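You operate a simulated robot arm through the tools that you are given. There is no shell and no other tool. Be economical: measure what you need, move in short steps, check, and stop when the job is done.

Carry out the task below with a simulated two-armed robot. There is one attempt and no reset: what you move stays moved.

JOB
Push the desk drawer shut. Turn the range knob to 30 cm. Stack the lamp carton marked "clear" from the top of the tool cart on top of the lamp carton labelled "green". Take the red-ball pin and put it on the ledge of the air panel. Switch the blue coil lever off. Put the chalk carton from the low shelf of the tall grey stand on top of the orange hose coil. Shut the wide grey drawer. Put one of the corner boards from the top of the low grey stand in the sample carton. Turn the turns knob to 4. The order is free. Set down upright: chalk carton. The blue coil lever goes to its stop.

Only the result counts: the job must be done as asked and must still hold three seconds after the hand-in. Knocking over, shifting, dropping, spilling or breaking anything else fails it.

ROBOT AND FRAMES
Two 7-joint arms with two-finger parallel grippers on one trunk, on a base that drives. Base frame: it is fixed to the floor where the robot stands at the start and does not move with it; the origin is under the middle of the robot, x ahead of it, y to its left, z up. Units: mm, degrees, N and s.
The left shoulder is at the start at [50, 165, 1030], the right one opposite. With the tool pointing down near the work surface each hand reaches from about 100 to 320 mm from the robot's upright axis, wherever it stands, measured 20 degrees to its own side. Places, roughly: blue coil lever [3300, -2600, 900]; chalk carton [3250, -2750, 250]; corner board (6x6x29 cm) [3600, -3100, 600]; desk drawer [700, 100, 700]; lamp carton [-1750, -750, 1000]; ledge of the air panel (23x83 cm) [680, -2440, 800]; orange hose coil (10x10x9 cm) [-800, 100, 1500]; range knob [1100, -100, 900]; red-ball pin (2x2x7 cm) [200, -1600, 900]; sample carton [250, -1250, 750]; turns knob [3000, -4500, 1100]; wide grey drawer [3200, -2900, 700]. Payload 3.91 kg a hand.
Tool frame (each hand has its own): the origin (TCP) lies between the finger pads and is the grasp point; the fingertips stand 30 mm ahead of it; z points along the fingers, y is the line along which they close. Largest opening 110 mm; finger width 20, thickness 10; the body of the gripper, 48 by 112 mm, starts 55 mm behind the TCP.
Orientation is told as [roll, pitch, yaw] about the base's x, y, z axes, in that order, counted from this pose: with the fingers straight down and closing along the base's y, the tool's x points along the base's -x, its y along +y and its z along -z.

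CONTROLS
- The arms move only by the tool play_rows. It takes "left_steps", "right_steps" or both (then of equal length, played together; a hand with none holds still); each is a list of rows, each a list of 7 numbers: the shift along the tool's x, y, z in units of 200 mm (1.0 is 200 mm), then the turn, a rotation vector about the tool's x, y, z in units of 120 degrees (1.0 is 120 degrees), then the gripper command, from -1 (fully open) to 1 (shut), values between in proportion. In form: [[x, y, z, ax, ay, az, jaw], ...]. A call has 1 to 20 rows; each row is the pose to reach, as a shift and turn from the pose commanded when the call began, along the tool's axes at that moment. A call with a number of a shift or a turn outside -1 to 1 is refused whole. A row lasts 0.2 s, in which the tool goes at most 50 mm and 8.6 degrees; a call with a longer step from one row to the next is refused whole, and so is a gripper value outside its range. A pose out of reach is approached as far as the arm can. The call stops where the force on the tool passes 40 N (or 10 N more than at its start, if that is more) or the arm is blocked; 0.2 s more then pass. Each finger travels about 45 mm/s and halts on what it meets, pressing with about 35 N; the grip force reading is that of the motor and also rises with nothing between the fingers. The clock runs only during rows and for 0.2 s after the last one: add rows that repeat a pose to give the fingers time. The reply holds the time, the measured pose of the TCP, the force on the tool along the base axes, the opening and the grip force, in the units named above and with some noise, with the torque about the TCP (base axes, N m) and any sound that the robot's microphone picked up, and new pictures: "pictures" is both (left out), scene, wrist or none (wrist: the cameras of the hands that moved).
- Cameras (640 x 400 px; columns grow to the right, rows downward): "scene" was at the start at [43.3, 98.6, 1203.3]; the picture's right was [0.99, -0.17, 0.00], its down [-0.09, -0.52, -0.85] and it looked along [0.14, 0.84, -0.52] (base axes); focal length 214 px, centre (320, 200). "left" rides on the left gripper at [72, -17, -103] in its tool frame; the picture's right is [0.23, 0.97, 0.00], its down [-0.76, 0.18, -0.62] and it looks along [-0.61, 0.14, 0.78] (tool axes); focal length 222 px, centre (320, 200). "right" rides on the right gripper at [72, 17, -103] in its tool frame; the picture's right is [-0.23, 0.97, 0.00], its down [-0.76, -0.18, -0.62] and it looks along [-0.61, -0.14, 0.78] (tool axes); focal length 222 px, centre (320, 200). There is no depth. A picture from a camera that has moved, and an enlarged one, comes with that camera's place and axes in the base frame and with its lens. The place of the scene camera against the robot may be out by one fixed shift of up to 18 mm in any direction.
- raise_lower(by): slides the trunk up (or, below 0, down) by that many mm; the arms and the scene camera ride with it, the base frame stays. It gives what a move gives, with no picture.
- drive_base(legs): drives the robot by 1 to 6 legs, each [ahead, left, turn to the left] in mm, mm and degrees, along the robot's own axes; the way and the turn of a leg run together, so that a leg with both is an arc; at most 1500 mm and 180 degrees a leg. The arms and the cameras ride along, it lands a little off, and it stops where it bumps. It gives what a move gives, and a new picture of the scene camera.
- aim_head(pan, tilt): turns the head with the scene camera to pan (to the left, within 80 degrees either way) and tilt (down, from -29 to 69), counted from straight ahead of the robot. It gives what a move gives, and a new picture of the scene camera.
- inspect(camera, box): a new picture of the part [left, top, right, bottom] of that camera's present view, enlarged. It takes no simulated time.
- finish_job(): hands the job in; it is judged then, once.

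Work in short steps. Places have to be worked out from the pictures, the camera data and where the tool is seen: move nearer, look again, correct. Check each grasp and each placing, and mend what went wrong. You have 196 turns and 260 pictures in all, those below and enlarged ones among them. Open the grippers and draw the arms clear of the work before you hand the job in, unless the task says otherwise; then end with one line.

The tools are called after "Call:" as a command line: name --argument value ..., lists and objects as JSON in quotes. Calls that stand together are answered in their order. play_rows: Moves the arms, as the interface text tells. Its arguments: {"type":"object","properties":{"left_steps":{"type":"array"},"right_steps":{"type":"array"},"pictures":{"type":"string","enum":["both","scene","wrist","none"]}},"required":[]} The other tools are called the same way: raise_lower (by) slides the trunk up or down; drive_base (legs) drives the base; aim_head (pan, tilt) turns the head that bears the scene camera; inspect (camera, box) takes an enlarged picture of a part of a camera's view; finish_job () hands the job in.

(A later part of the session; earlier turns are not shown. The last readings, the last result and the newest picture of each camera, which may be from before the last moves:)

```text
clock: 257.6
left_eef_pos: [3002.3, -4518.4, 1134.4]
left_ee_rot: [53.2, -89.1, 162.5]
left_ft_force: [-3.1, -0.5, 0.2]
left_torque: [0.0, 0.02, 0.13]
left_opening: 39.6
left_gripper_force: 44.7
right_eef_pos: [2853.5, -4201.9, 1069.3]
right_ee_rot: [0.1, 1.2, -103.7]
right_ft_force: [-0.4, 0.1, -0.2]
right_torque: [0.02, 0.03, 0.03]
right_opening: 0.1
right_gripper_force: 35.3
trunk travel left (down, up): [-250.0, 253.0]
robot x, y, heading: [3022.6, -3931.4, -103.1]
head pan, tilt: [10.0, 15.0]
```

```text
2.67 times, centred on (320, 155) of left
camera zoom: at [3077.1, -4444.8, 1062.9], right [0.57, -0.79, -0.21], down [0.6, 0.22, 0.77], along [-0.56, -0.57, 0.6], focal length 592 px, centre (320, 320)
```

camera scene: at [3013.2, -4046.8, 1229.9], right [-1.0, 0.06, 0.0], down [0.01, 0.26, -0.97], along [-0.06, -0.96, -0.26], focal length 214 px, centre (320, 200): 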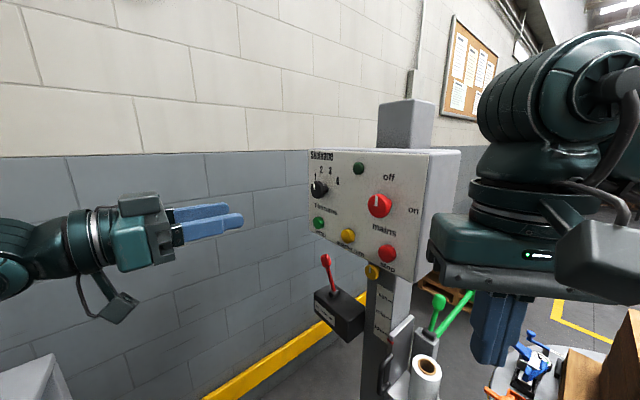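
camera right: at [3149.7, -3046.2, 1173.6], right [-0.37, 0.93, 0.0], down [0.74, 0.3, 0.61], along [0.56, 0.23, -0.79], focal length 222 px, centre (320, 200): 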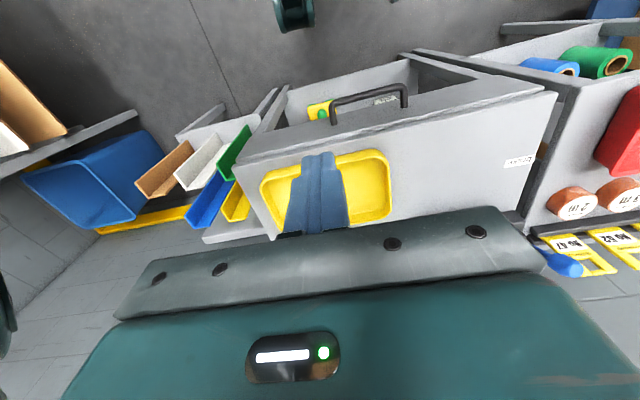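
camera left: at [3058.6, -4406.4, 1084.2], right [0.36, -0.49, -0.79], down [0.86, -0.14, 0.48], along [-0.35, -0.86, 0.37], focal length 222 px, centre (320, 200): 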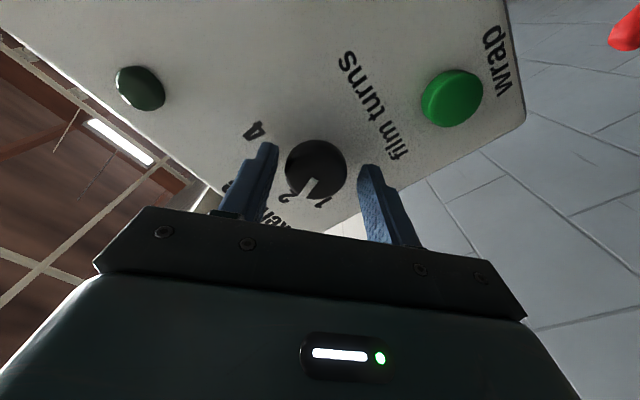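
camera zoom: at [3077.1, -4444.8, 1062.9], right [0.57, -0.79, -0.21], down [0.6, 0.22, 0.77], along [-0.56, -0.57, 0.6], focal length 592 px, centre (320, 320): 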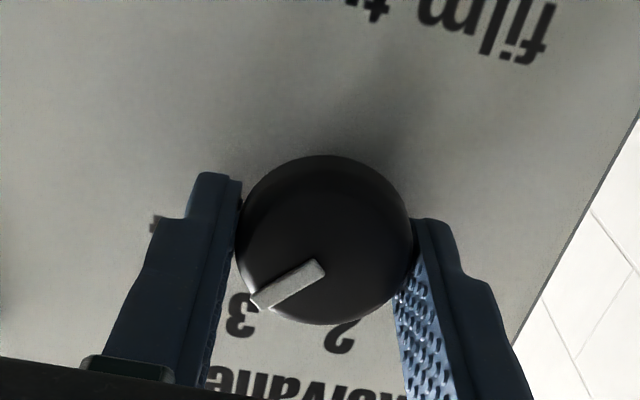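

Good grip with low side force. Turn +21.5°.

Call:
play_rows --left_steps '[[0, 0, 0, 0, 0, 0.06, 1], [0, 0, 0, 0, 0, 0.12, 1], [0, 0, 0, 0, 0, 0.179, 1], [0, 0, 0, 0, 0, 0.179, 1]]' --pictures "none"

Call:
play_rows --left_steps '[[0, 0, 0, 0, 0, 0, 0], [0, 0, 0, 0, 0, 0, 0], [0, 0, -0.2, 0, 0, 0, 0], [0, 0, -0.4, 0, 0, 0, 0], [0, 0, -0.6, 0, 0, 0, 0]]' --pictures "none"

Call:
inspect --camera "left" --box '[240, 40, 400, 160]'

```text
clock: 258.6
left_eef_pos: [3002.1, -4517.5, 1132.7]
left_ee_rot: [88.7, -67.7, 126.8]
left_ft_force: [-11.8, -2.0, 1.5]
left_torque: [-0.15, 0.69, -0.29]
left_opening: 39.3
left_gripper_force: 45.1
right_eef_pos: [2852.1, -4201.2, 1069.2]
right_ee_rot: [0.2, 1.1, -103.7]
right_ft_force: [0.0, 0.2, 0.0]
right_torque: [-0.02, 0.0, 0.01]
right_opening: 0.1
right_gripper_force: 35.6
trunk travel left (down, up): [-250.0, 253.0]
robot x, y, heading: [3028.5, -3936.4, -103.4]
head pan, tilt: [10.0, 15.0]
```

```text
clock: 259.8
left_eef_pos: [3102.5, -4450.1, 1129.6]
left_ee_rot: [88.8, -67.8, 126.9]
left_ft_force: [0.5, 0.4, 0.2]
left_torque: [-0.01, -0.01, -0.02]
left_opening: 55.0
left_gripper_force: 0.1
right_eef_pos: [2853.3, -4200.4, 1069.3]
right_ee_rot: [0.1, 1.0, -103.8]
right_ft_force: [0.6, 0.2, -0.9]
right_torque: [-0.02, 0.01, 0.01]
right_opening: 0.0
right_gripper_force: 34.7
trunk travel left (down, up): [-250.0, 253.0]
robot x, y, heading: [3027.3, -3933.5, -103.4]
head pan, tilt: [10.0, 15.0]
```

```text
3.33 times, centred on (320, 100) of left
camera zoom: at [3192.9, -4398.5, 1058.9], right [0.57, -0.8, 0.16], down [0.43, 0.46, 0.78], along [-0.7, -0.38, 0.61], focal length 740 px, centre (320, 533)
```

zoom: 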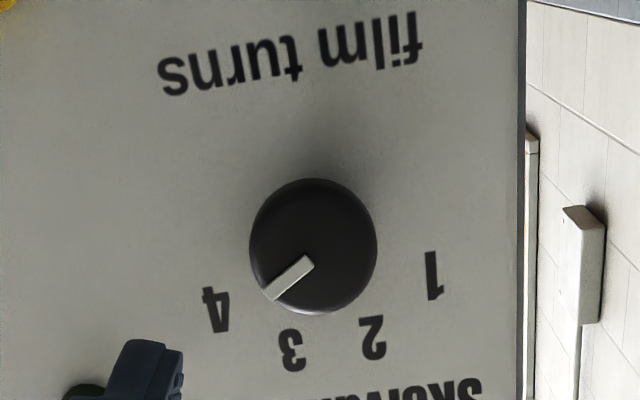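

Pointer at ~62° = 4. Withdraw the left hand, un-roll, then point it down again.

Call:
play_rows --left_steps '[[0, 0, -0.15, 0, 0, -0.06, 0], [0, 0, -0.3, 0, 0, -0.12, 0], [0, 0, -0.4, 0, 0, -0.183, 0]]' --pictures "none"

Call:
play_rows --left_steps '[[0, 0, 0, 0, 0.068, 0, 0], [0, 0, 0, 0, 0.136, 0, 0], [0, 0, 0, 0, 0.204, 0, 0], [0, 0, 0, 0, 0.272, 0, 0], [0, 0, 0, 0, 0.34, 0, 0], [0, 0, 0, 0, 0.408, 0, 0], [0, 0, 0, 0, 0.476, 0, 0], [0, 0, 0, 0, 0.544, 0, 0], [0, 0, 0, 0, 0.612, 0, 0], [0, 0, 0, 0, 0.68, 0, 0], [0, 0, 0, 0, 0.74, 0, 0]]' --pictures "none"

Call:
play_rows --left_steps '[[0, 0, 0, 0, 0, -0.07, 0], [0, 0, 0, 0, 0, -0.14, 0], [0, 0, 0, 0, 0, -0.21, 0], [0, 0, 0, 0, 0, -0.28, 0], [0, 0, 0, 0, 0, -0.35, 0]]' --pictures "none"

```text
clock: 260.6
left_eef_pos: [3168.7, -4401.7, 1132.3]
left_ee_rot: [15.0, -89.6, -159.4]
left_ft_force: [-0.6, -0.7, 0.3]
left_torque: [-0.03, 0.0, 0.02]
left_opening: 55.1
left_gripper_force: 0.1
right_eef_pos: [2853.4, -4202.2, 1068.4]
right_ee_rot: [0.1, 1.1, -103.6]
right_ft_force: [0.3, 0.1, 0.4]
right_torque: [0.04, -0.03, -0.01]
right_opening: 0.0
right_gripper_force: 34.9
trunk travel left (down, up): [-250.0, 253.0]
robot x, y, heading: [3027.7, -3936.5, -103.1]
head pan, tilt: [10.0, 15.0]
```

```text
clock: 263.0
left_eef_pos: [3167.9, -4400.5, 1132.7]
left_ee_rot: [0.2, -0.7, -144.3]
left_ft_force: [-0.3, 1.5, -0.1]
left_torque: [0.02, -0.03, 0.03]
left_opening: 55.0
left_gripper_force: 0.1
right_eef_pos: [2853.4, -4201.3, 1069.0]
right_ee_rot: [0.2, 1.1, -103.7]
right_ft_force: [0.1, -0.2, -0.2]
right_torque: [-0.03, 0.01, 0.0]
right_opening: 0.0
right_gripper_force: 35.1
trunk travel left (down, up): [-250.0, 253.0]
robot x, y, heading: [3023.6, -3935.8, -103.3]
head pan, tilt: [10.0, 15.0]
```

```text
clock: 264.2
left_eef_pos: [3169.2, -4401.2, 1133.5]
left_ee_rot: [-0.3, -0.7, -102.0]
left_ft_force: [-0.3, 0.7, -0.5]
left_torque: [0.01, -0.03, -0.02]
left_opening: 55.2
left_gripper_force: 0.1
right_eef_pos: [2853.9, -4201.6, 1068.5]
right_ee_rot: [0.1, 1.1, -103.6]
right_ft_force: [-0.3, -0.3, 1.1]
right_torque: [0.03, -0.01, 0.01]
right_opening: 0.0
right_gripper_force: 34.9
trunk travel left (down, up): [-250.0, 253.0]
robot x, y, heading: [3025.0, -3931.9, -103.1]
head pan, tilt: [10.0, 15.0]
```

Now return to the drawer stand for the chalk carton.

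Call:
drive_base --legs '[[-807, -564, 0], [0, 0, 138]]'

Call:
raise_lower --by -240

Call:
aim_head --pan -5 --tilt 35

```text
clock: 275.2
left_eef_pos: [2885.6, -2596.7, 1133.0]
left_ee_rot: [-0.2, -0.8, 33.5]
left_ft_force: [0.0, 0.0, 0.9]
left_torque: [-0.02, 0.0, 0.02]
left_opening: 54.9
left_gripper_force: 0.1
right_eef_pos: [2972.0, -2958.8, 1068.3]
right_ee_rot: [0.0, 1.0, 32.2]
right_ft_force: [-0.2, -0.3, -0.7]
right_torque: [-0.05, 0.01, -0.01]
right_opening: 0.2
right_gripper_force: 35.3
trunk travel left (down, up): [-250.0, 253.0]
robot x, y, heading: [2661.7, -3029.3, 32.3]
head pan, tilt: [10.0, 15.0]
camera scene: at [2754.2, -2939.5, 1229.9], right [0.67, -0.74, 0.0], down [-0.19, -0.17, -0.97], along [0.71, 0.65, -0.26], focal length 214 px, centre (320, 200)
```

scene: 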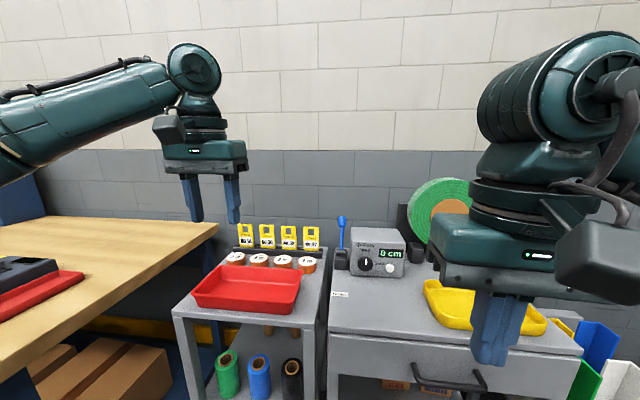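

```text
clock: 277.8
left_eef_pos: [2887.0, -2596.3, 892.7]
left_ee_rot: [-0.3, -0.6, 33.5]
left_ft_force: [-0.5, -1.3, -1.5]
left_torque: [-0.02, -0.01, 0.02]
left_opening: 55.2
left_gripper_force: 0.1
right_eef_pos: [2972.0, -2958.6, 828.8]
right_ee_rot: [0.0, 1.1, 32.2]
right_ft_force: [0.9, -0.5, 0.0]
right_torque: [0.0, 0.0, 0.01]
right_opening: 0.0
right_gripper_force: 34.9
trunk travel left (down, up): [-10.0, 493.0]
robot x, y, heading: [2660.4, -3024.5, 32.2]
head pan, tilt: [10.0, 15.0]
```

```text
clock: 278.6
left_eef_pos: [2887.5, -2596.7, 893.3]
left_ee_rot: [-0.3, -0.7, 33.5]
left_ft_force: [0.8, 1.0, 0.6]
left_torque: [-0.02, -0.01, -0.02]
left_opening: 55.2
left_gripper_force: 0.1
right_eef_pos: [2972.3, -2959.5, 829.3]
right_ee_rot: [0.2, 1.1, 32.1]
right_ft_force: [0.2, -0.1, 0.2]
right_torque: [0.01, 0.0, -0.03]
right_opening: 0.0
right_gripper_force: 35.0
trunk travel left (down, up): [-10.0, 493.0]
robot x, y, heading: [2661.8, -3027.1, 32.1]
head pan, tilt: [-5.0, 35.0]
camera scene: at [2763.5, -2961.9, 957.9], right [0.46, -0.89, 0.0], down [-0.51, -0.26, -0.82], along [0.73, 0.38, -0.57], focal length 214 px, centre (320, 200)
```

scene: 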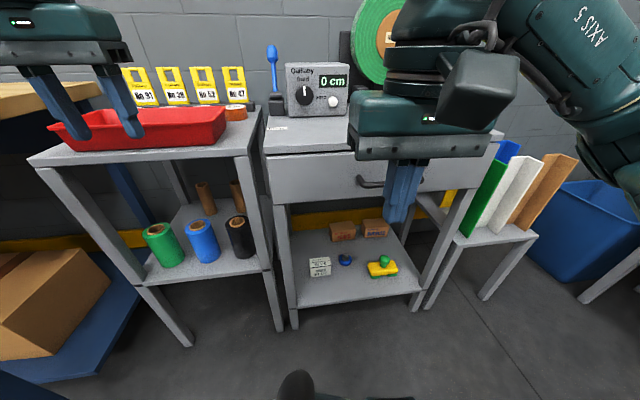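

Zoom on the chalk carton.

Call:
inspect --camera "scene" --box '[260, 200, 420, 320]'

```text
3.33 times, centred on (340, 260) of scene
camera zoom: at [2763.5, -2961.9, 957.9], right [0.46, -0.89, 0.0], down [-0.51, -0.26, -0.82], along [0.73, 0.38, -0.57], focal length 715 px, centre (253, 0)
```

zoom: 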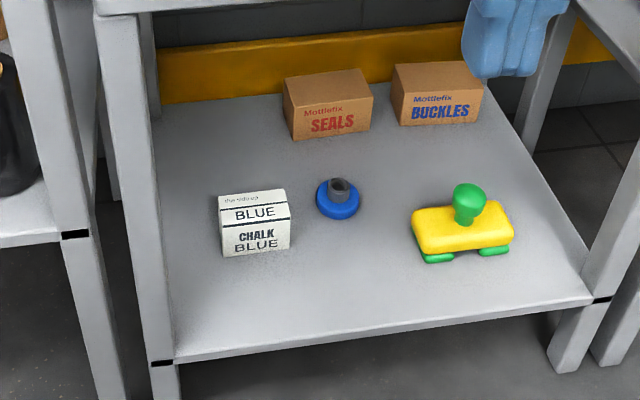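

Carton ≈ (3257,-2708,250), ~80 mm wide. I align to heading 35°, step back 40, and bring the right hand forward and tilt it 60° with jaws wide open.

Call:
drive_base --legs '[[-40, 0, 3]]'

Call:
play_rows --right_steps '[[-0.12, 0, 0.05, 0, -0.06, 0, 0], [-0.24, 0, 0.1, 0, -0.12, 0, -1], [-0.36, 0, 0.2, 0, -0.18, 0, -1], [-0.48, 0, 0.3, 0, -0.24, 0, -1], [-0.6, 0, 0.4, 0, -0.3, 0, -1], [-0.72, 0, 0.55, 0, -0.36, 0, -1], [-0.84, 0, 0.7, 0, -0.42, 0, -1], [-0.92, 0, 0.85, 0, -0.5, 0, -1], [-0.92, 0, 1.0, 0, -0.5, 0, -1]]' --pictures "scene"

```text
clock: 279.5
left_eef_pos: [2830.7, -2607.7, 893.3]
left_ee_rot: [-0.3, -0.7, 36.5]
left_ft_force: [-0.1, 0.2, 0.9]
left_torque: [0.02, -0.03, 0.03]
left_opening: 55.1
left_gripper_force: 0.1
right_eef_pos: [2934.9, -2964.0, 828.1]
right_ee_rot: [0.1, 1.1, 35.1]
right_ft_force: [0.0, -0.6, 0.2]
right_torque: [0.01, 0.0, -0.01]
right_opening: 0.2
right_gripper_force: 34.6
trunk travel left (down, up): [-10.0, 493.0]
robot x, y, heading: [2630.4, -3052.0, 35.4]
head pan, tilt: [-5.0, 35.0]
camera scene: at [2727.8, -2978.5, 957.9], right [0.51, -0.86, 0.0], down [-0.49, -0.29, -0.82], along [0.71, 0.41, -0.57], focal length 214 px, centre (320, 200)
```

scene: 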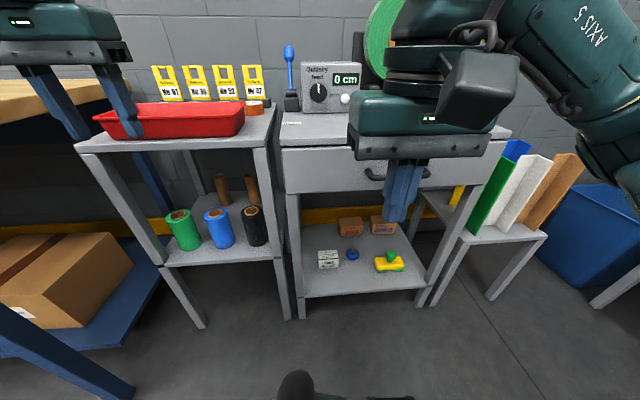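

```text
refused: row 8 steps farther than a row can; nothing moved
```

Call:
play_rows --right_steps '[[-0.12, 0, 0.05, 0, -0.06, 0, 0], [-0.24, 0, 0.1, 0, -0.12, 0, -1], [-0.36, 0, 0.2, 0, -0.18, 0, -1], [-0.48, 0, 0.3, 0, -0.24, 0, -1], [-0.6, 0, 0.4, 0, -0.3, 0, -1], [-0.72, 0, 0.5, 0, -0.36, 0, -1], [-0.82, 0, 0.65, 0, -0.42, 0, -1], [-0.9, 0, 0.8, 0, -0.48, 0, -1], [-0.92, 0, 1.0, 0, -0.5, 0, -1]]' --pictures "scene"

```text
clock: 281.5
left_eef_pos: [2830.0, -2607.2, 892.4]
left_ee_rot: [-0.3, -0.6, 36.5]
left_ft_force: [0.5, 0.0, 0.7]
left_torque: [-0.01, -0.03, 0.01]
left_opening: 55.0
left_gripper_force: 0.0
right_eef_pos: [3082.0, -2856.8, 623.2]
right_ee_rot: [0.3, -59.1, 34.9]
right_ft_force: [-0.5, -0.9, 0.4]
right_torque: [-0.02, 0.0, 0.0]
right_opening: 109.9
right_gripper_force: 0.1
trunk travel left (down, up): [-10.0, 493.0]
robot x, y, heading: [2629.9, -3047.4, 35.5]
head pan, tilt: [-5.0, 35.0]
camera scene: at [2727.7, -2978.6, 957.9], right [0.51, -0.86, 0.0], down [-0.49, -0.29, -0.82], along [0.71, 0.41, -0.57], focal length 214 px, centre (320, 200)
```

scene: 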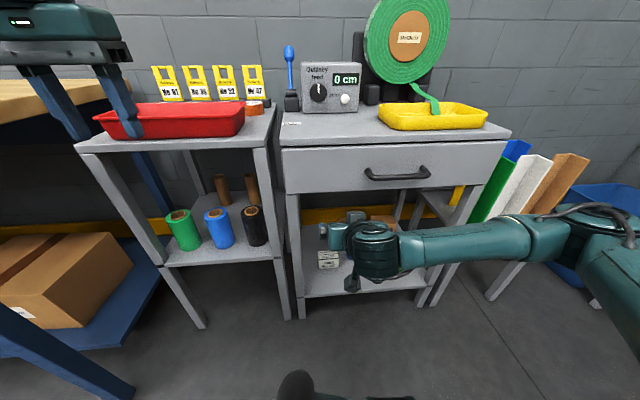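

Lower straight down in front of the stand to z≈300.

Call:
play_rows --right_steps '[[0.2, 0.03, 0.12, 0, 0, 0, -1], [0.4, 0.06, 0.24, 0, 0, 0, -1], [0.6, 0.09, 0.36, 0, 0, 0, -1], [0.8, 0.11, 0.48, 0, 0, 0, -1], [0.985, 0.11, 0.592, 0, 0, 0, -1]]' --pictures "none"

Call:
play_rows --right_steps '[[0.2, 0, 0.12, 0, 0, 0, -1], [0.4, 0, 0.24, 0, 0, 0, -1]]'

```text
clock: 282.7
left_eef_pos: [2829.8, -2606.9, 893.4]
left_ee_rot: [-0.3, -0.7, 36.5]
left_ft_force: [0.7, 0.1, 0.9]
left_torque: [0.04, 0.03, 0.04]
left_opening: 55.1
left_gripper_force: 0.0
right_eef_pos: [3056.1, -2818.4, 408.9]
right_ee_rot: [-0.3, -58.5, 34.7]
right_ft_force: [-0.3, 1.0, -0.5]
right_torque: [0.01, 0.01, -0.02]
right_opening: 110.1
right_gripper_force: 0.0
right hand out of reach, approached as far as the arm can: row 4, 5
trunk travel left (down, up): [-10.0, 493.0]
robot x, y, heading: [2626.2, -3050.6, 35.4]
head pan, tilt: [-5.0, 35.0]
```

```text
clock: 283.3
left_eef_pos: [2831.1, -2607.1, 892.8]
left_ee_rot: [-0.3, -0.6, 36.4]
left_ft_force: [0.1, -0.5, -0.4]
left_torque: [0.03, -0.04, 0.0]
left_opening: 55.0
left_gripper_force: 0.1
right_eef_pos: [3043.5, -2785.4, 339.1]
right_ee_rot: [-1.2, -58.0, 34.9]
right_ft_force: [0.2, -0.3, 0.3]
right_torque: [-0.01, 0.05, -0.01]
right_opening: 109.9
right_gripper_force: 0.0
right hand out of reach, approached as far as the arm can: row 1, 2
trunk travel left (down, up): [-10.0, 493.0]
robot x, y, heading: [2627.1, -3053.6, 35.6]
head pan, tilt: [-5.0, 35.0]
camera scene: at [2727.7, -2978.6, 957.9], right [0.51, -0.86, 0.0], down [-0.49, -0.29, -0.82], along [0.71, 0.41, -0.57], focal length 214 px, centre (320, 200)
camera right: at [2928.1, -2841.7, 332.2], right [-0.44, 0.88, 0.18], down [-0.01, -0.21, 0.98], along [0.9, 0.43, 0.1], focal length 222 px, centre (320, 200)
```

scene: 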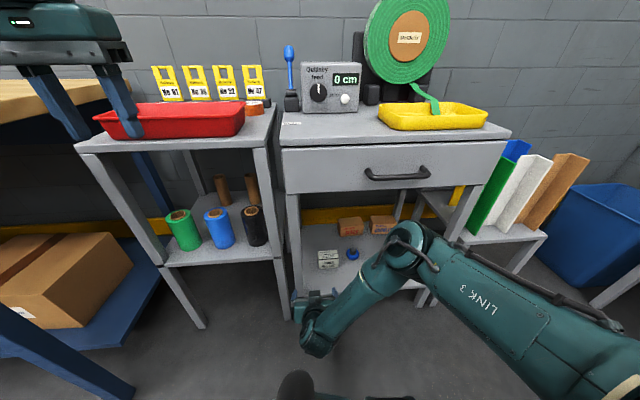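
right: 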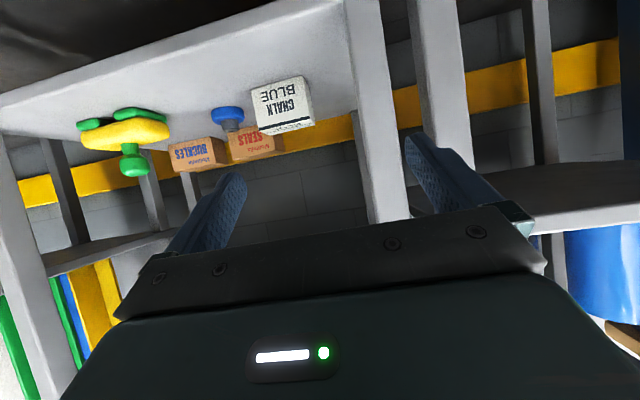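

Reach limits at this tilt. I lessen the tilt to ~38°, come 40 mm nearer and back in line with the shoulder.

Call:
play_rows --right_steps '[[0.03, -0.12, -0.05, 0, 0.055, 0, -1], [0.07, -0.26, -0.11, 0, 0.11, 0, -1], [0.106, -0.4, -0.17, 0, 0.167, 0, -1], [0.106, -0.4, -0.17, 0, 0.167, 0, -1]]' --pictures "none"

Call:
play_rows --right_steps '[[0.12, 0, 0.158, 0, 0, 0, -1], [0.22, 0, 0.28, 0, 0, 0, -1]]'

```text
clock: 284.3
left_eef_pos: [2830.1, -2606.9, 892.2]
left_ee_rot: [-0.2, -0.7, 36.5]
left_ft_force: [-0.8, 0.2, 0.4]
left_torque: [0.0, -0.02, 0.03]
left_opening: 55.1
left_gripper_force: 0.2
right_eef_pos: [3059.1, -2878.3, 339.8]
right_ee_rot: [0.3, -38.8, 35.0]
right_ft_force: [0.0, 0.7, -0.3]
right_torque: [0.02, 0.03, -0.01]
right_opening: 109.9
right_gripper_force: 0.1
trunk travel left (down, up): [-10.0, 493.0]
robot x, y, heading: [2625.9, -3051.8, 35.6]
head pan, tilt: [-5.0, 35.0]
```

```text
clock: 284.9
left_eef_pos: [2831.1, -2607.4, 892.9]
left_ee_rot: [-0.3, -0.7, 36.5]
left_ft_force: [0.1, -0.6, 0.3]
left_torque: [-0.01, -0.02, 0.02]
left_opening: 55.1
left_gripper_force: 0.0
right_eef_pos: [3058.8, -2873.1, 270.0]
right_ee_rot: [-0.1, -38.6, 34.9]
right_ft_force: [0.8, -0.2, -0.3]
right_torque: [-0.02, -0.01, 0.02]
right_opening: 110.2
right_gripper_force: 0.1
trunk travel left (down, up): [-10.0, 493.0]
robot x, y, heading: [2630.5, -3051.3, 35.3]
head pan, tilt: [-5.0, 35.0]
camera scene: at [2727.7, -2978.6, 957.9], right [0.51, -0.86, 0.0], down [-0.49, -0.29, -0.82], along [0.71, 0.41, -0.57], focal length 214 px, centre (320, 200)
camera right: at [2949.3, -2928.4, 304.4], right [-0.41, 0.9, 0.14], down [0.27, -0.03, 0.96], along [0.87, 0.43, -0.23], focal length 222 px, centre (320, 200)
```

scene: 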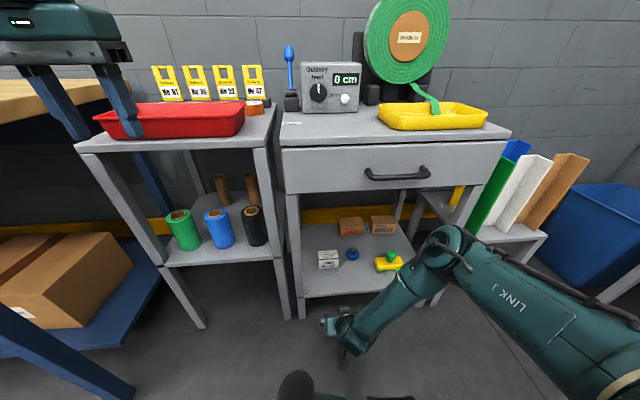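
right: 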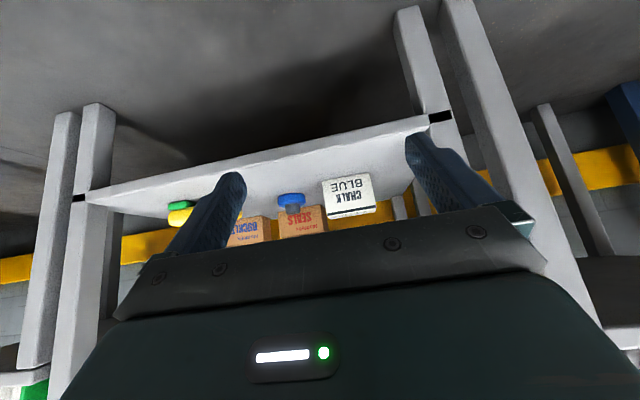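

Carton: bottom ≈195, top ≈255, v≈−4098, u≈1113. I shift the hand 11 mm left and drive 190 mm in.

Call:
play_rows --right_steps '[[0, 0.055, 0, 0, 0, 0, -1]]' --pictures "none"

Call:
drive_base --legs '[[180, 0, 0]]'

Call:
inspect --camera "right" --box '[160, 50, 480, 250]'

```text
clock: 285.3
left_eef_pos: [2830.3, -2607.3, 892.7]
left_ee_rot: [-0.3, -0.7, 36.5]
left_ft_force: [-0.3, -0.3, 0.0]
left_torque: [-0.03, 0.01, 0.01]
left_opening: 54.8
left_gripper_force: 0.0
right_eef_pos: [3052.8, -2864.6, 268.3]
right_ee_rot: [0.2, -38.9, 35.1]
right_ft_force: [0.2, 0.0, 0.0]
right_torque: [-0.01, 0.02, -0.01]
right_opening: 109.7
right_gripper_force: 0.1
trunk travel left (down, up): [-10.0, 493.0]
robot x, y, heading: [2631.3, -3050.2, 35.4]
head pan, tilt: [-5.0, 35.0]
```

```text
clock: 286.8
left_eef_pos: [2967.3, -2512.0, 891.8]
left_ee_rot: [-0.2, -0.5, 36.2]
left_ft_force: [-0.2, 0.7, 0.5]
left_torque: [-0.03, -0.02, -0.03]
left_opening: 54.9
left_gripper_force: 0.1
right_eef_pos: [3179.7, -2777.9, 260.1]
right_ee_rot: [-0.1, -37.9, 34.9]
right_ft_force: [-0.5, 0.3, 0.3]
right_torque: [0.02, 0.0, 0.01]
right_opening: 110.2
right_gripper_force: 0.1
trunk travel left (down, up): [-10.0, 493.0]
robot x, y, heading: [2764.3, -2953.8, 35.1]
head pan, tilt: [-5.0, 35.0]
stopped in leg 1: the robot was blocked; the commanded pose is now the measured one
camera scene: at [2862.9, -2883.1, 958.0], right [0.5, -0.86, 0.0], down [-0.5, -0.29, -0.82], along [0.71, 0.41, -0.57], focal length 214 px, centre (320, 200)
```

scene: 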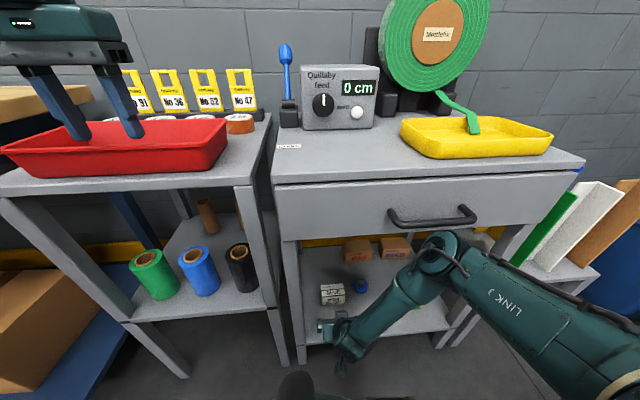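

```text
2.00 times, centred on (320, 150) of right
camera zoom: at [3070.9, -2833.2, 296.9], right [-0.41, 0.9, 0.14], down [0.28, -0.02, 0.96], along [0.87, 0.43, -0.24], focal length 444 px, centre (320, 300)
```

zoom: 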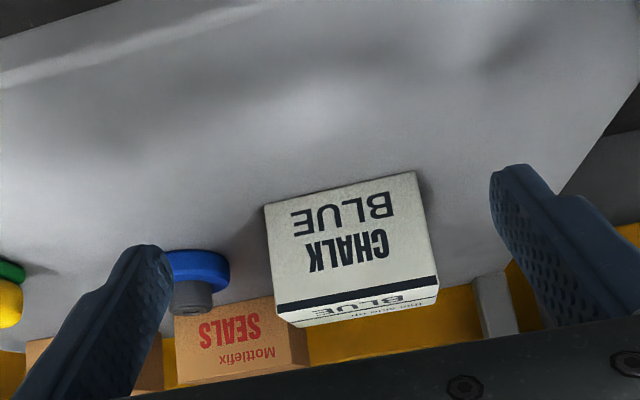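

Blocked 25 mm short. I look down to see what touches.

Call:
aim_head --pan 0 --tilt 69

Call:
aim_head --pan 60 --tilt 50

```text
clock: 287.8
left_eef_pos: [2967.2, -2511.5, 891.8]
left_ee_rot: [-0.3, -0.6, 36.3]
left_ft_force: [-0.4, -0.5, -0.8]
left_torque: [-0.01, -0.02, 0.01]
left_opening: 55.2
left_gripper_force: 0.1
right_eef_pos: [3180.5, -2776.7, 260.7]
right_ee_rot: [0.0, -37.9, 34.9]
right_ft_force: [-1.2, 0.5, 0.4]
right_torque: [0.01, 0.0, 0.01]
right_opening: 109.8
right_gripper_force: 0.0
trunk travel left (down, up): [-10.0, 493.0]
robot x, y, heading: [2763.3, -2954.2, 35.2]
head pan, tilt: [0.0, 68.8]
camera scene: at [2832.4, -2895.3, 914.1], right [0.58, -0.82, 0.0], down [-0.76, -0.54, -0.36], along [0.3, 0.21, -0.93], focal length 214 px, centre (320, 200)
```

scene: 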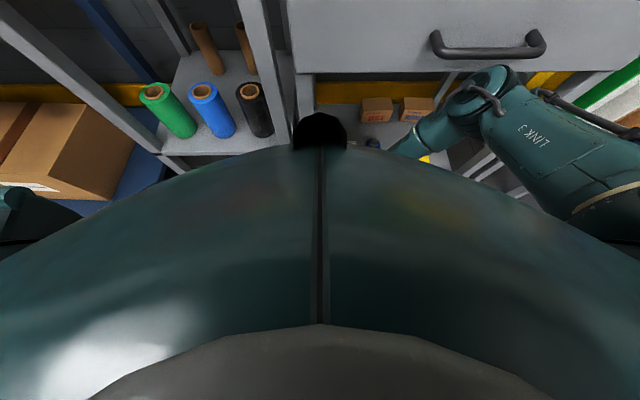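

```text
clock: 289.1
left_eef_pos: [2967.3, -2511.5, 893.5]
left_ee_rot: [-0.2, -0.6, 36.2]
left_ft_force: [-0.3, -0.1, -0.9]
left_torque: [0.02, -0.02, 0.03]
left_opening: 54.9
left_gripper_force: 0.1
right_eef_pos: [3180.2, -2777.4, 259.5]
right_ee_rot: [0.0, -37.9, 34.9]
right_ft_force: [-0.1, 0.3, -0.1]
right_torque: [0.01, 0.01, -0.03]
right_opening: 110.1
right_gripper_force: 0.0
trunk travel left (down, up): [-10.0, 493.0]
robot x, y, heading: [2765.8, -2953.2, 35.0]
head pan, tilt: [60.0, 50.0]
camera scene: at [2779.8, -2851.0, 936.1], right [1.0, 0.09, 0.0], down [0.07, -0.76, -0.64], along [-0.06, 0.64, -0.77], focal length 214 px, centre (320, 200)
```

scene: 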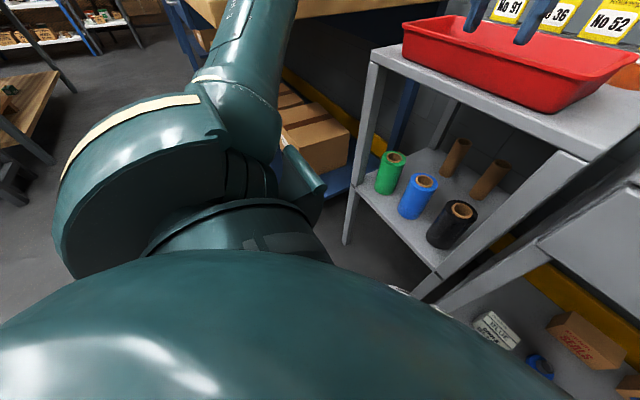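

The left forearm appears to be touching the workbench corner. I raise the left hand 200 mm and pull it in, then go on.

Call:
play_rows --left_steps '[[0.05, -0.05, -0.2, 0, 0, 0, 0], [0.1, -0.12, -0.4, 0, 0, 0, 0], [0.15, -0.2, -0.6, 0, 0, 0, 0], [0.2, -0.3, -0.8, 0, 0, 0, 0], [0.25, -0.4, -1.0, 0, 0, 0, 0]]' --pictures "scene"

Call:
drive_base --legs '[[60, 0, 0]]'

```text
clock: 290.3
left_eef_pos: [2968.8, -2610.1, 1047.9]
left_ee_rot: [-0.4, -0.8, 36.3]
left_ft_force: [-0.9, -0.8, 0.3]
left_torque: [0.0, -0.03, -0.04]
left_opening: 54.6
left_gripper_force: 0.0
left hand out of reach, approached as far as the arm can: row 4, 5
right_eef_pos: [3181.5, -2776.2, 259.0]
right_ee_rot: [0.0, -37.9, 34.9]
right_ft_force: [0.3, -0.7, -0.3]
right_torque: [-0.04, 0.0, 0.0]
right_opening: 110.0
right_gripper_force: 0.1
trunk travel left (down, up): [-10.0, 493.0]
robot x, y, heading: [2766.4, -2957.1, 35.1]
head pan, tilt: [60.0, 50.0]
camera scene: at [2779.8, -2851.0, 936.1], right [1.0, 0.09, 0.0], down [0.07, -0.76, -0.64], along [-0.06, 0.64, -0.77], focal length 214 px, centre (320, 200)
```

scene: 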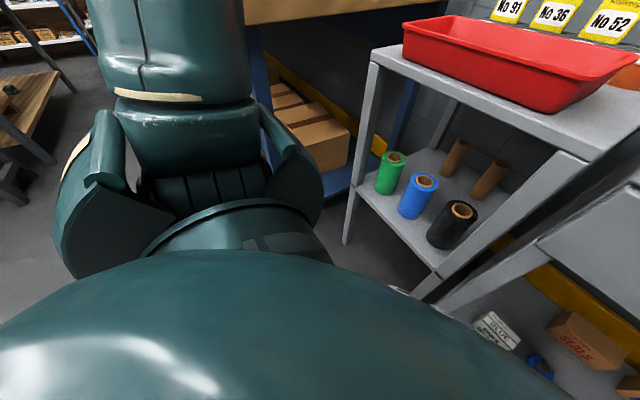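

```text
clock: 291.0
left_eef_pos: [2971.3, -2607.7, 1047.4]
left_ee_rot: [-0.3, -0.7, 36.2]
left_ft_force: [0.5, 0.7, -0.9]
left_torque: [0.04, 0.0, 0.0]
left_opening: 55.2
left_gripper_force: 0.1
right_eef_pos: [3180.6, -2778.0, 257.5]
right_ee_rot: [-0.1, -37.6, 34.9]
right_ft_force: [0.8, -0.7, -0.6]
right_torque: [-0.01, 0.01, -0.03]
right_opening: 110.2
right_gripper_force: 0.0
trunk travel left (down, up): [-10.0, 493.0]
robot x, y, heading: [2766.3, -2948.5, 34.9]
head pan, tilt: [60.0, 50.0]
stopped in leg 1: the robot was blocked; the commanded pose is now the measured one
camera scene: at [2782.5, -2848.8, 936.4], right [1.0, 0.09, 0.0], down [0.07, -0.76, -0.64], along [-0.06, 0.64, -0.77], focal length 214 px, centre (320, 200)
```

scene: 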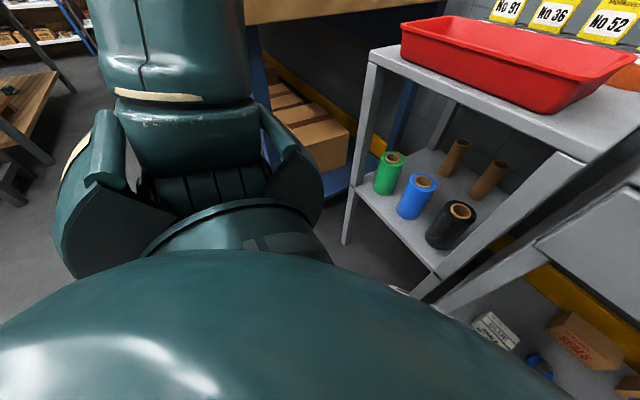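

The right elbow is what meets the drawer front. I back off 60 mm and try reaching with the arm alone.

Call:
drive_base --legs '[[-40, 0, 0]]'

Call:
play_rows --right_steps '[[-0.12, 0, 0.094, 0, 0, 0, -1], [-0.24, 0, 0.188, 0, 0, 0, -1], [-0.35, 0, 0.28, 0, 0, 0, -1], [-0.45, 0, 0.355, 0, 0, 0, -1]]'

Call:
aim_head --pan -15 --tilt 60

```text
clock: 291.9
left_eef_pos: [2940.4, -2630.2, 1047.4]
left_ee_rot: [-0.3, -0.6, 36.3]
left_ft_force: [1.2, -0.2, 0.3]
left_torque: [-0.03, 0.02, -0.01]
left_opening: 55.3
left_gripper_force: 0.0
right_eef_pos: [3148.1, -2801.2, 258.4]
right_ee_rot: [-0.1, -37.5, 34.9]
right_ft_force: [-0.8, 0.7, -1.4]
right_torque: [0.01, -0.01, 0.02]
right_opening: 109.8
right_gripper_force: 0.1
trunk travel left (down, up): [-10.0, 493.0]
robot x, y, heading: [2732.3, -2973.9, 35.2]
head pan, tilt: [60.0, 50.0]
camera scene: at [2749.8, -2871.6, 936.1], right [1.0, 0.09, 0.0], down [0.07, -0.76, -0.64], along [-0.06, 0.64, -0.77], focal length 214 px, centre (320, 200)
```

scene: 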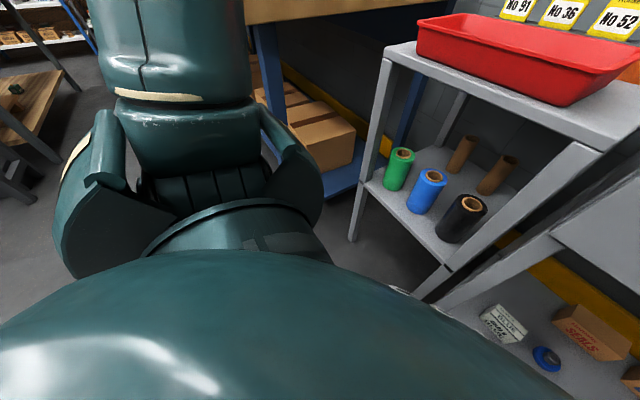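

```text
clock: 292.9
left_eef_pos: [2939.7, -2631.4, 1046.5]
left_ee_rot: [-0.3, -0.7, 36.2]
left_ft_force: [1.5, -0.2, 0.4]
left_torque: [-0.04, 0.05, 0.0]
left_opening: 54.9
left_gripper_force: 0.1
right_eef_pos: [3243.9, -2734.0, 256.4]
right_ee_rot: [-0.1, -37.5, 34.9]
right_ft_force: [-0.1, 0.8, -0.5]
right_torque: [0.04, -0.06, 0.03]
right_opening: 110.1
right_gripper_force: 0.0
trunk travel left (down, up): [-10.0, 493.0]
robot x, y, heading: [2734.8, -2976.4, 34.9]
head pan, tilt: [60.0, 50.0]
camera scene: at [2749.8, -2871.6, 936.1], right [1.0, 0.09, 0.0], down [0.07, -0.76, -0.64], along [-0.06, 0.64, -0.77], focal length 214 px, centre (320, 200)
camera right: at [3134.9, -2789.5, 293.1], right [-0.41, 0.9, 0.14], down [0.28, -0.02, 0.96], along [0.87, 0.43, -0.25], focal length 222 px, centre (320, 200)
```

scene: 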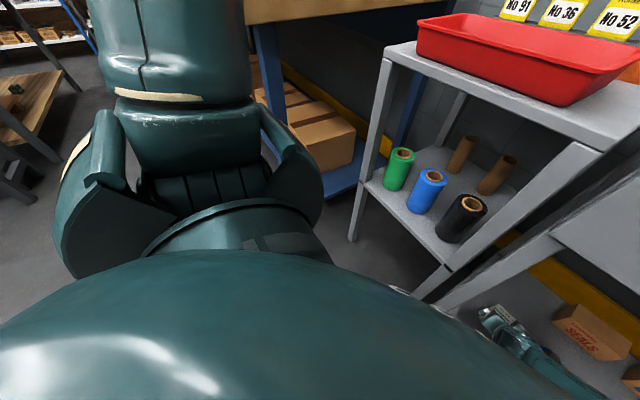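
right: 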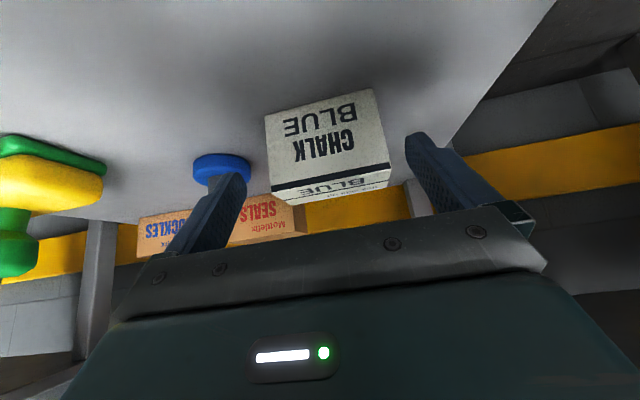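

```text
clock: 294.3
left_eef_pos: [2939.2, -2630.2, 1046.0]
left_ee_rot: [-0.3, -0.7, 36.2]
left_ft_force: [0.3, 0.3, -1.1]
left_torque: [0.01, 0.03, 0.03]
left_opening: 55.0
left_gripper_force: 0.1
right_eef_pos: [3244.6, -2733.8, 255.9]
right_ee_rot: [-0.1, -37.5, 34.8]
right_ft_force: [0.6, -0.4, 0.2]
right_torque: [0.02, -0.02, -0.01]
right_opening: 110.0
right_gripper_force: 0.0
trunk travel left (down, up): [-10.0, 493.0]
robot x, y, heading: [2730.4, -2974.2, 35.1]
head pan, tilt: [-15.0, 60.0]
camera scene: at [2819.2, -2925.4, 923.6], right [0.34, -0.94, 0.0], down [-0.81, -0.3, -0.5], along [0.47, 0.17, -0.87], focal length 214 px, centre (320, 200)
```

scene: 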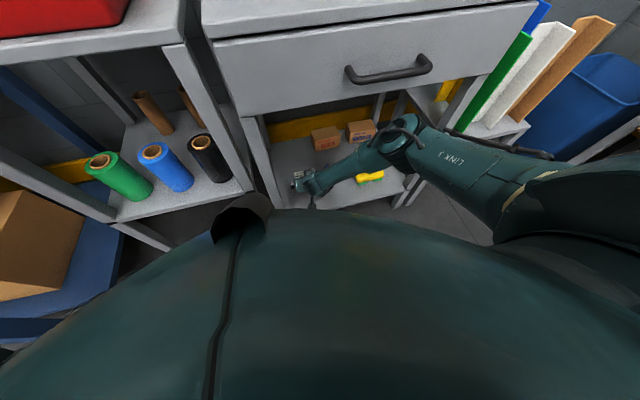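

Reached: TCP is right at the carton's front and centred. I advance 28 mm more, lower 12 mm, and close.

Call:
play_rows --right_steps '[[-0.05, 0, 0.06, 0, 0, 0, -1], [-0.07, 0, 0.135, 0, 0, 0, -1], [-0.07, 0, 0.135, 0, 0, 0, 0.3], [-0.07, 0, 0.135, 0, 0, 0, 0.5], [-0.07, 0, 0.135, 0, 0, 0, 0.6], [-0.07, 0, 0.135, 0, 0, 0, 0.6]]' --pictures "wrist"

```text
clock: 295.7
left_eef_pos: [2940.3, -2629.5, 1047.1]
left_ee_rot: [-0.3, -0.6, 36.2]
left_ft_force: [0.1, -0.6, -0.5]
left_torque: [0.01, 0.0, 0.01]
left_opening: 54.9
left_gripper_force: 0.1
right_eef_pos: [3267.1, -2718.3, 243.2]
right_ee_rot: [0.0, -37.7, 34.9]
right_ft_force: [0.1, -0.4, 0.2]
right_torque: [0.05, 0.01, 0.03]
right_opening: 84.6
right_gripper_force: 35.0
trunk travel left (down, up): [-10.0, 493.0]
robot x, y, heading: [2734.7, -2976.7, 35.3]
head pan, tilt: [-15.0, 60.0]
camera right: at [3156.8, -2774.1, 281.4], right [-0.41, 0.9, 0.14], down [0.28, -0.02, 0.96], along [0.87, 0.43, -0.25], focal length 222 px, centre (320, 200)
```

right: 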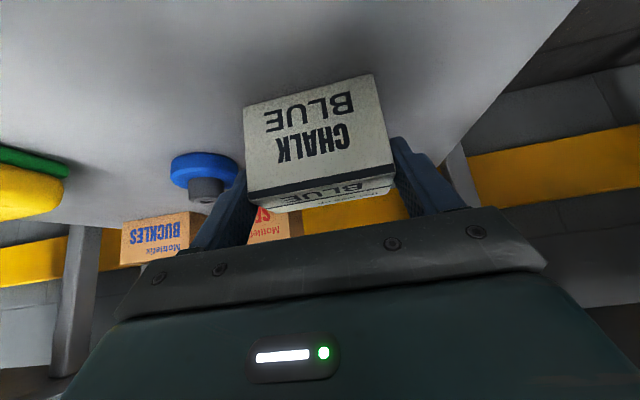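

Carton gripped (84.6 mm). Lift 50 mm, then withdraw with the arm.

Call:
play_rows --right_steps '[[-0.05, 0, -0.066, 0, 0, 0, 0.6], [-0.1, 0, -0.132, 0, 0, 0, 0.6], [-0.153, 0, -0.198, 0, 0, 0, 0.6]]' --pictures "wrist"

Call:
drive_base --legs '[[-300, 0, 0]]'

```text
clock: 296.5
left_eef_pos: [2939.9, -2629.9, 1047.4]
left_ee_rot: [-0.3, -0.7, 36.2]
left_ft_force: [-0.3, 0.3, 0.5]
left_torque: [-0.02, -0.01, 0.01]
left_opening: 54.9
left_gripper_force: 0.0
right_eef_pos: [3265.5, -2717.7, 292.7]
right_ee_rot: [-0.1, -37.6, 35.0]
right_ft_force: [-0.2, 0.0, -0.1]
right_torque: [-0.01, -0.01, -0.02]
right_opening: 22.1
right_gripper_force: 0.0
trunk travel left (down, up): [-10.0, 493.0]
robot x, y, heading: [2733.0, -2975.4, 35.5]
head pan, tilt: [-15.0, 60.0]
camera right: at [3155.9, -2773.0, 331.2], right [-0.41, 0.9, 0.14], down [0.28, -0.02, 0.96], along [0.87, 0.43, -0.25], focal length 222 px, centre (320, 200)
```

right: 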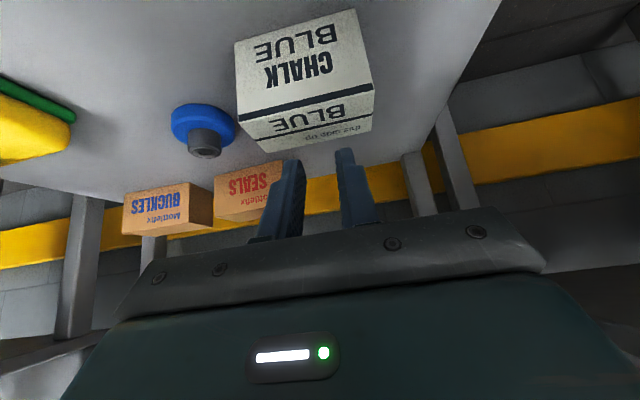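

```text
clock: 298.6
left_eef_pos: [2682.9, -2806.4, 1046.7]
left_ee_rot: [-0.3, -0.7, 36.9]
left_ft_force: [0.3, -0.1, -0.6]
left_torque: [0.01, -0.02, -0.06]
left_opening: 54.8
left_gripper_force: 0.1
right_eef_pos: [3010.6, -2890.3, 294.1]
right_ee_rot: [-0.1, -37.7, 35.7]
right_ft_force: [-0.4, 0.0, 0.3]
right_torque: [0.03, -0.01, 0.03]
right_opening: 21.9
right_gripper_force: 0.1
trunk travel left (down, up): [-10.0, 493.0]
robot x, y, heading: [2482.1, -3155.8, 35.7]
head pan, tilt: [-15.0, 60.0]
camera scene: at [2566.7, -3104.0, 923.6], right [0.36, -0.93, 0.0], down [-0.81, -0.31, -0.5], along [0.47, 0.18, -0.87], focal length 214 px, centre (320, 200)
```

scene: 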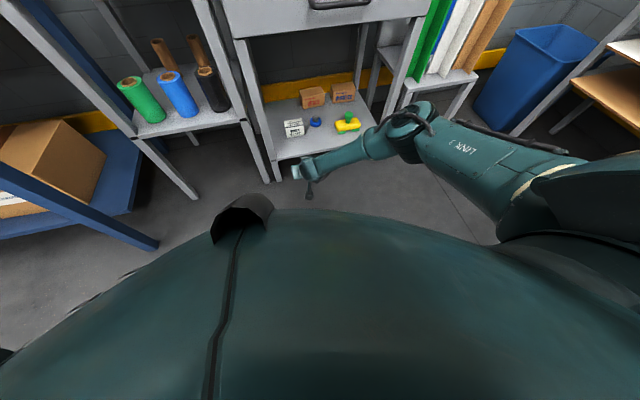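

The carton slipped out (I chained the calls too eagerly); it still stands on the shelf. I check it before retrying with a deeper, lower grasp.

Call:
inspect --camera "scene" --box '[240, 70, 400, 190]'

Call:
inspect --camera "right" --box '[200, 60, 440, 210]'

```text
3.33 times, centred on (320, 130) of scene
camera zoom: at [2566.7, -3104.0, 923.6], right [0.36, -0.93, 0.0], down [-0.81, -0.31, -0.5], along [0.47, 0.18, -0.87], focal length 715 px, centre (320, 433)
```

zoom: 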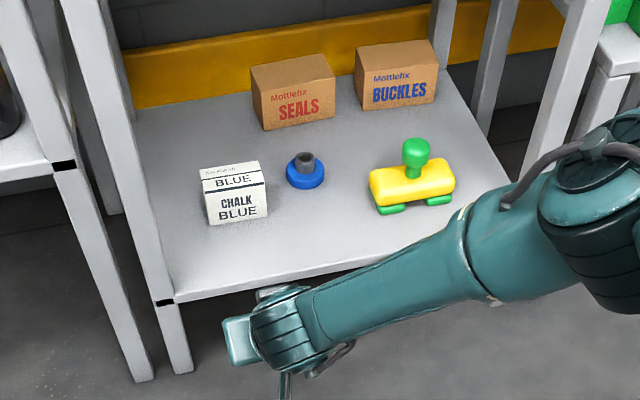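

```text
2.67 times, centred on (320, 135) of right
camera zoom: at [2901.0, -2947.2, 330.8], right [-0.42, 0.9, 0.14], down [0.28, -0.01, 0.96], along [0.86, 0.44, -0.25], focal length 592 px, centre (320, 373)
```

zoom: 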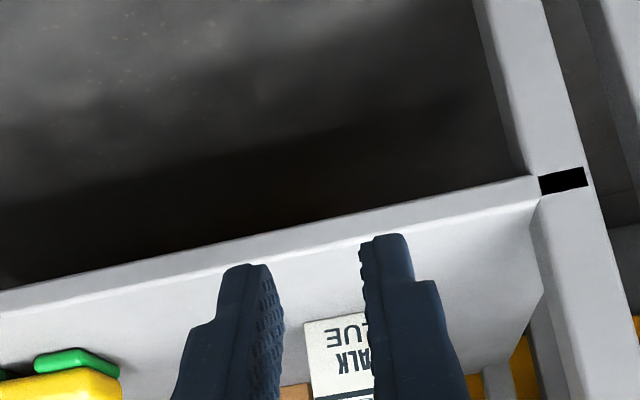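

The shelf top is z≈178 and the carton front u≈1123: my grasp only caught its front edge. I open, drive back in 310 mm above the carton and recheck.

Call:
play_rows --right_steps '[[0, 0, 0, 0, 0, 0, -1], [0, 0, 0, 0, 0, 0, -1], [0, 0, 0, 0, 0, 0, -1], [0, 0, 0, 0, 0, 0, -1], [0, 0, 0, 0, 0, 0, -1]]' --pictures "none"

Call:
drive_base --legs '[[305, 0, -0.5]]'

Call:
inspect --camera "right" --box '[0, 0, 640, 400]'

```text
clock: 299.8
left_eef_pos: [2682.7, -2806.7, 1046.7]
left_ee_rot: [-0.3, -0.6, 36.9]
left_ft_force: [0.6, -0.6, -1.0]
left_torque: [0.01, 0.02, -0.02]
left_opening: 55.1
left_gripper_force: 0.0
right_eef_pos: [3008.8, -2891.6, 292.6]
right_ee_rot: [-0.2, -37.6, 35.7]
right_ft_force: [0.8, 0.2, -1.2]
right_torque: [0.0, -0.01, -0.01]
right_opening: 110.1
right_gripper_force: 0.1
trunk travel left (down, up): [-10.0, 493.0]
robot x, y, heading: [2481.2, -3157.1, 36.0]
head pan, tilt: [-15.0, 60.0]
```

```text
clock: 301.9
left_eef_pos: [2937.8, -2625.7, 1046.7]
left_ee_rot: [-0.4, -0.7, 36.5]
left_ft_force: [-0.8, 0.4, -0.2]
left_torque: [-0.01, 0.03, -0.02]
left_opening: 55.0
left_gripper_force: 0.0
right_eef_pos: [3265.2, -2711.5, 293.3]
right_ee_rot: [-0.1, -37.6, 35.3]
right_ft_force: [-0.5, 0.1, -0.4]
right_torque: [-0.03, 0.0, 0.02]
right_opening: 110.0
right_gripper_force: 0.1
trunk travel left (down, up): [-10.0, 493.0]
robot x, y, heading: [2736.4, -2971.8, 35.2]
head pan, tilt: [-15.0, 60.0]
camera scene: at [2820.4, -2922.5, 923.6], right [0.35, -0.94, 0.0], down [-0.81, -0.3, -0.5], along [0.47, 0.18, -0.87], focal length 214 px, centre (320, 200)
```

scene: 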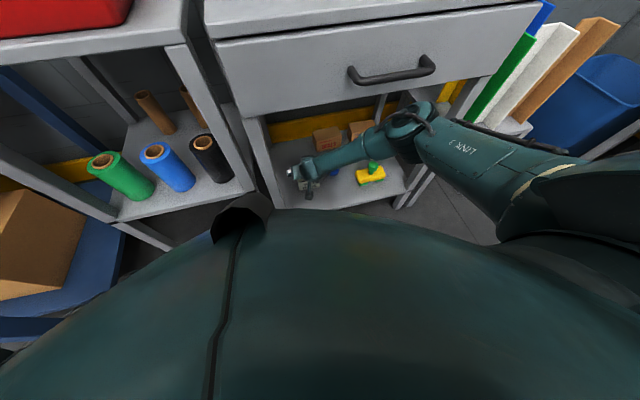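

```text
1.00 times, centred on (320, 200) of right (not enlarged: the box is as wide or as high as the picture)
camera zoom: at [3155.9, -2767.9, 330.9], right [-0.42, 0.9, 0.14], down [0.28, -0.01, 0.96], along [0.86, 0.44, -0.25], focal length 222 px, centre (320, 200)
```

zoom: 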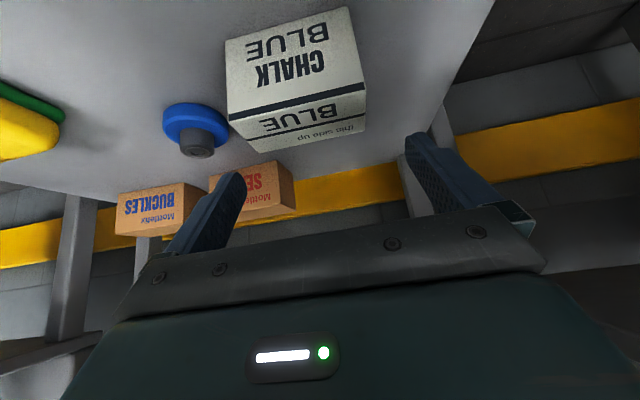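

The carton top spans u 1109–1155, v≈−4100. I lower 78 mm while going 14 mm forward, watching the force, then close.

Call:
play_rows --right_steps '[[0.045, -0.025, 0.09, 0, 0, -0.02, -1], [0.09, -0.025, 0.18, 0, 0, -0.03, -1], [0.135, -0.025, 0.26, 0, 0, -0.03, -1], [0.17, -0.025, 0.33, 0, 0, -0.03, -1], [0.17, -0.025, 0.33, 0, 0, -0.03, 0], [0.17, -0.025, 0.33, 0, 0, -0.03, 1], [0.17, -0.025, 0.33, 0, 0, -0.03, 1], [0.17, -0.025, 0.33, 0, 0, -0.03, 1]]' --pictures "wrist"

```text
clock: 303.7
left_eef_pos: [2938.6, -2626.5, 1047.2]
left_ee_rot: [-0.3, -0.7, 36.6]
left_ft_force: [0.0, -0.1, -0.2]
left_torque: [-0.01, -0.02, 0.02]
left_opening: 54.9
left_gripper_force: 0.0
right_eef_pos: [3281.0, -2716.1, 220.1]
right_ee_rot: [-2.9, -37.4, 39.9]
right_ft_force: [-1.7, 0.8, 0.0]
right_torque: [0.07, 0.08, 0.01]
right_opening: 85.7
right_gripper_force: 35.1
right hand out of reach, approached as far as the arm can: row 4, 5, 6, 7, 8
trunk travel left (down, up): [-10.0, 493.0]
robot x, y, heading: [2733.5, -2973.4, 35.2]
head pan, tilt: [-15.0, 60.0]
camera right: at [3173.2, -2776.1, 257.4], right [-0.46, 0.88, 0.1], down [0.26, 0.03, 0.96], along [0.85, 0.47, -0.24], focal length 222 px, centre (320, 200)
```

right: 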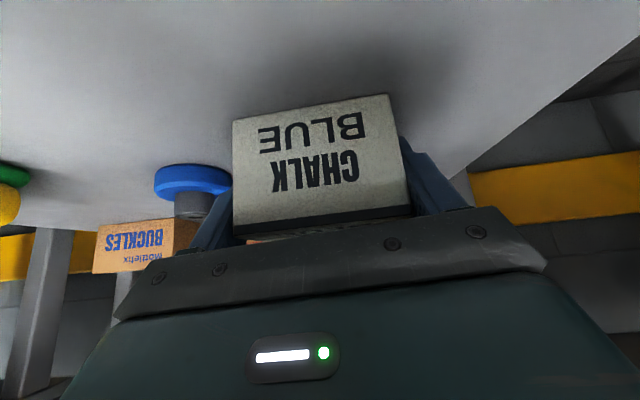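

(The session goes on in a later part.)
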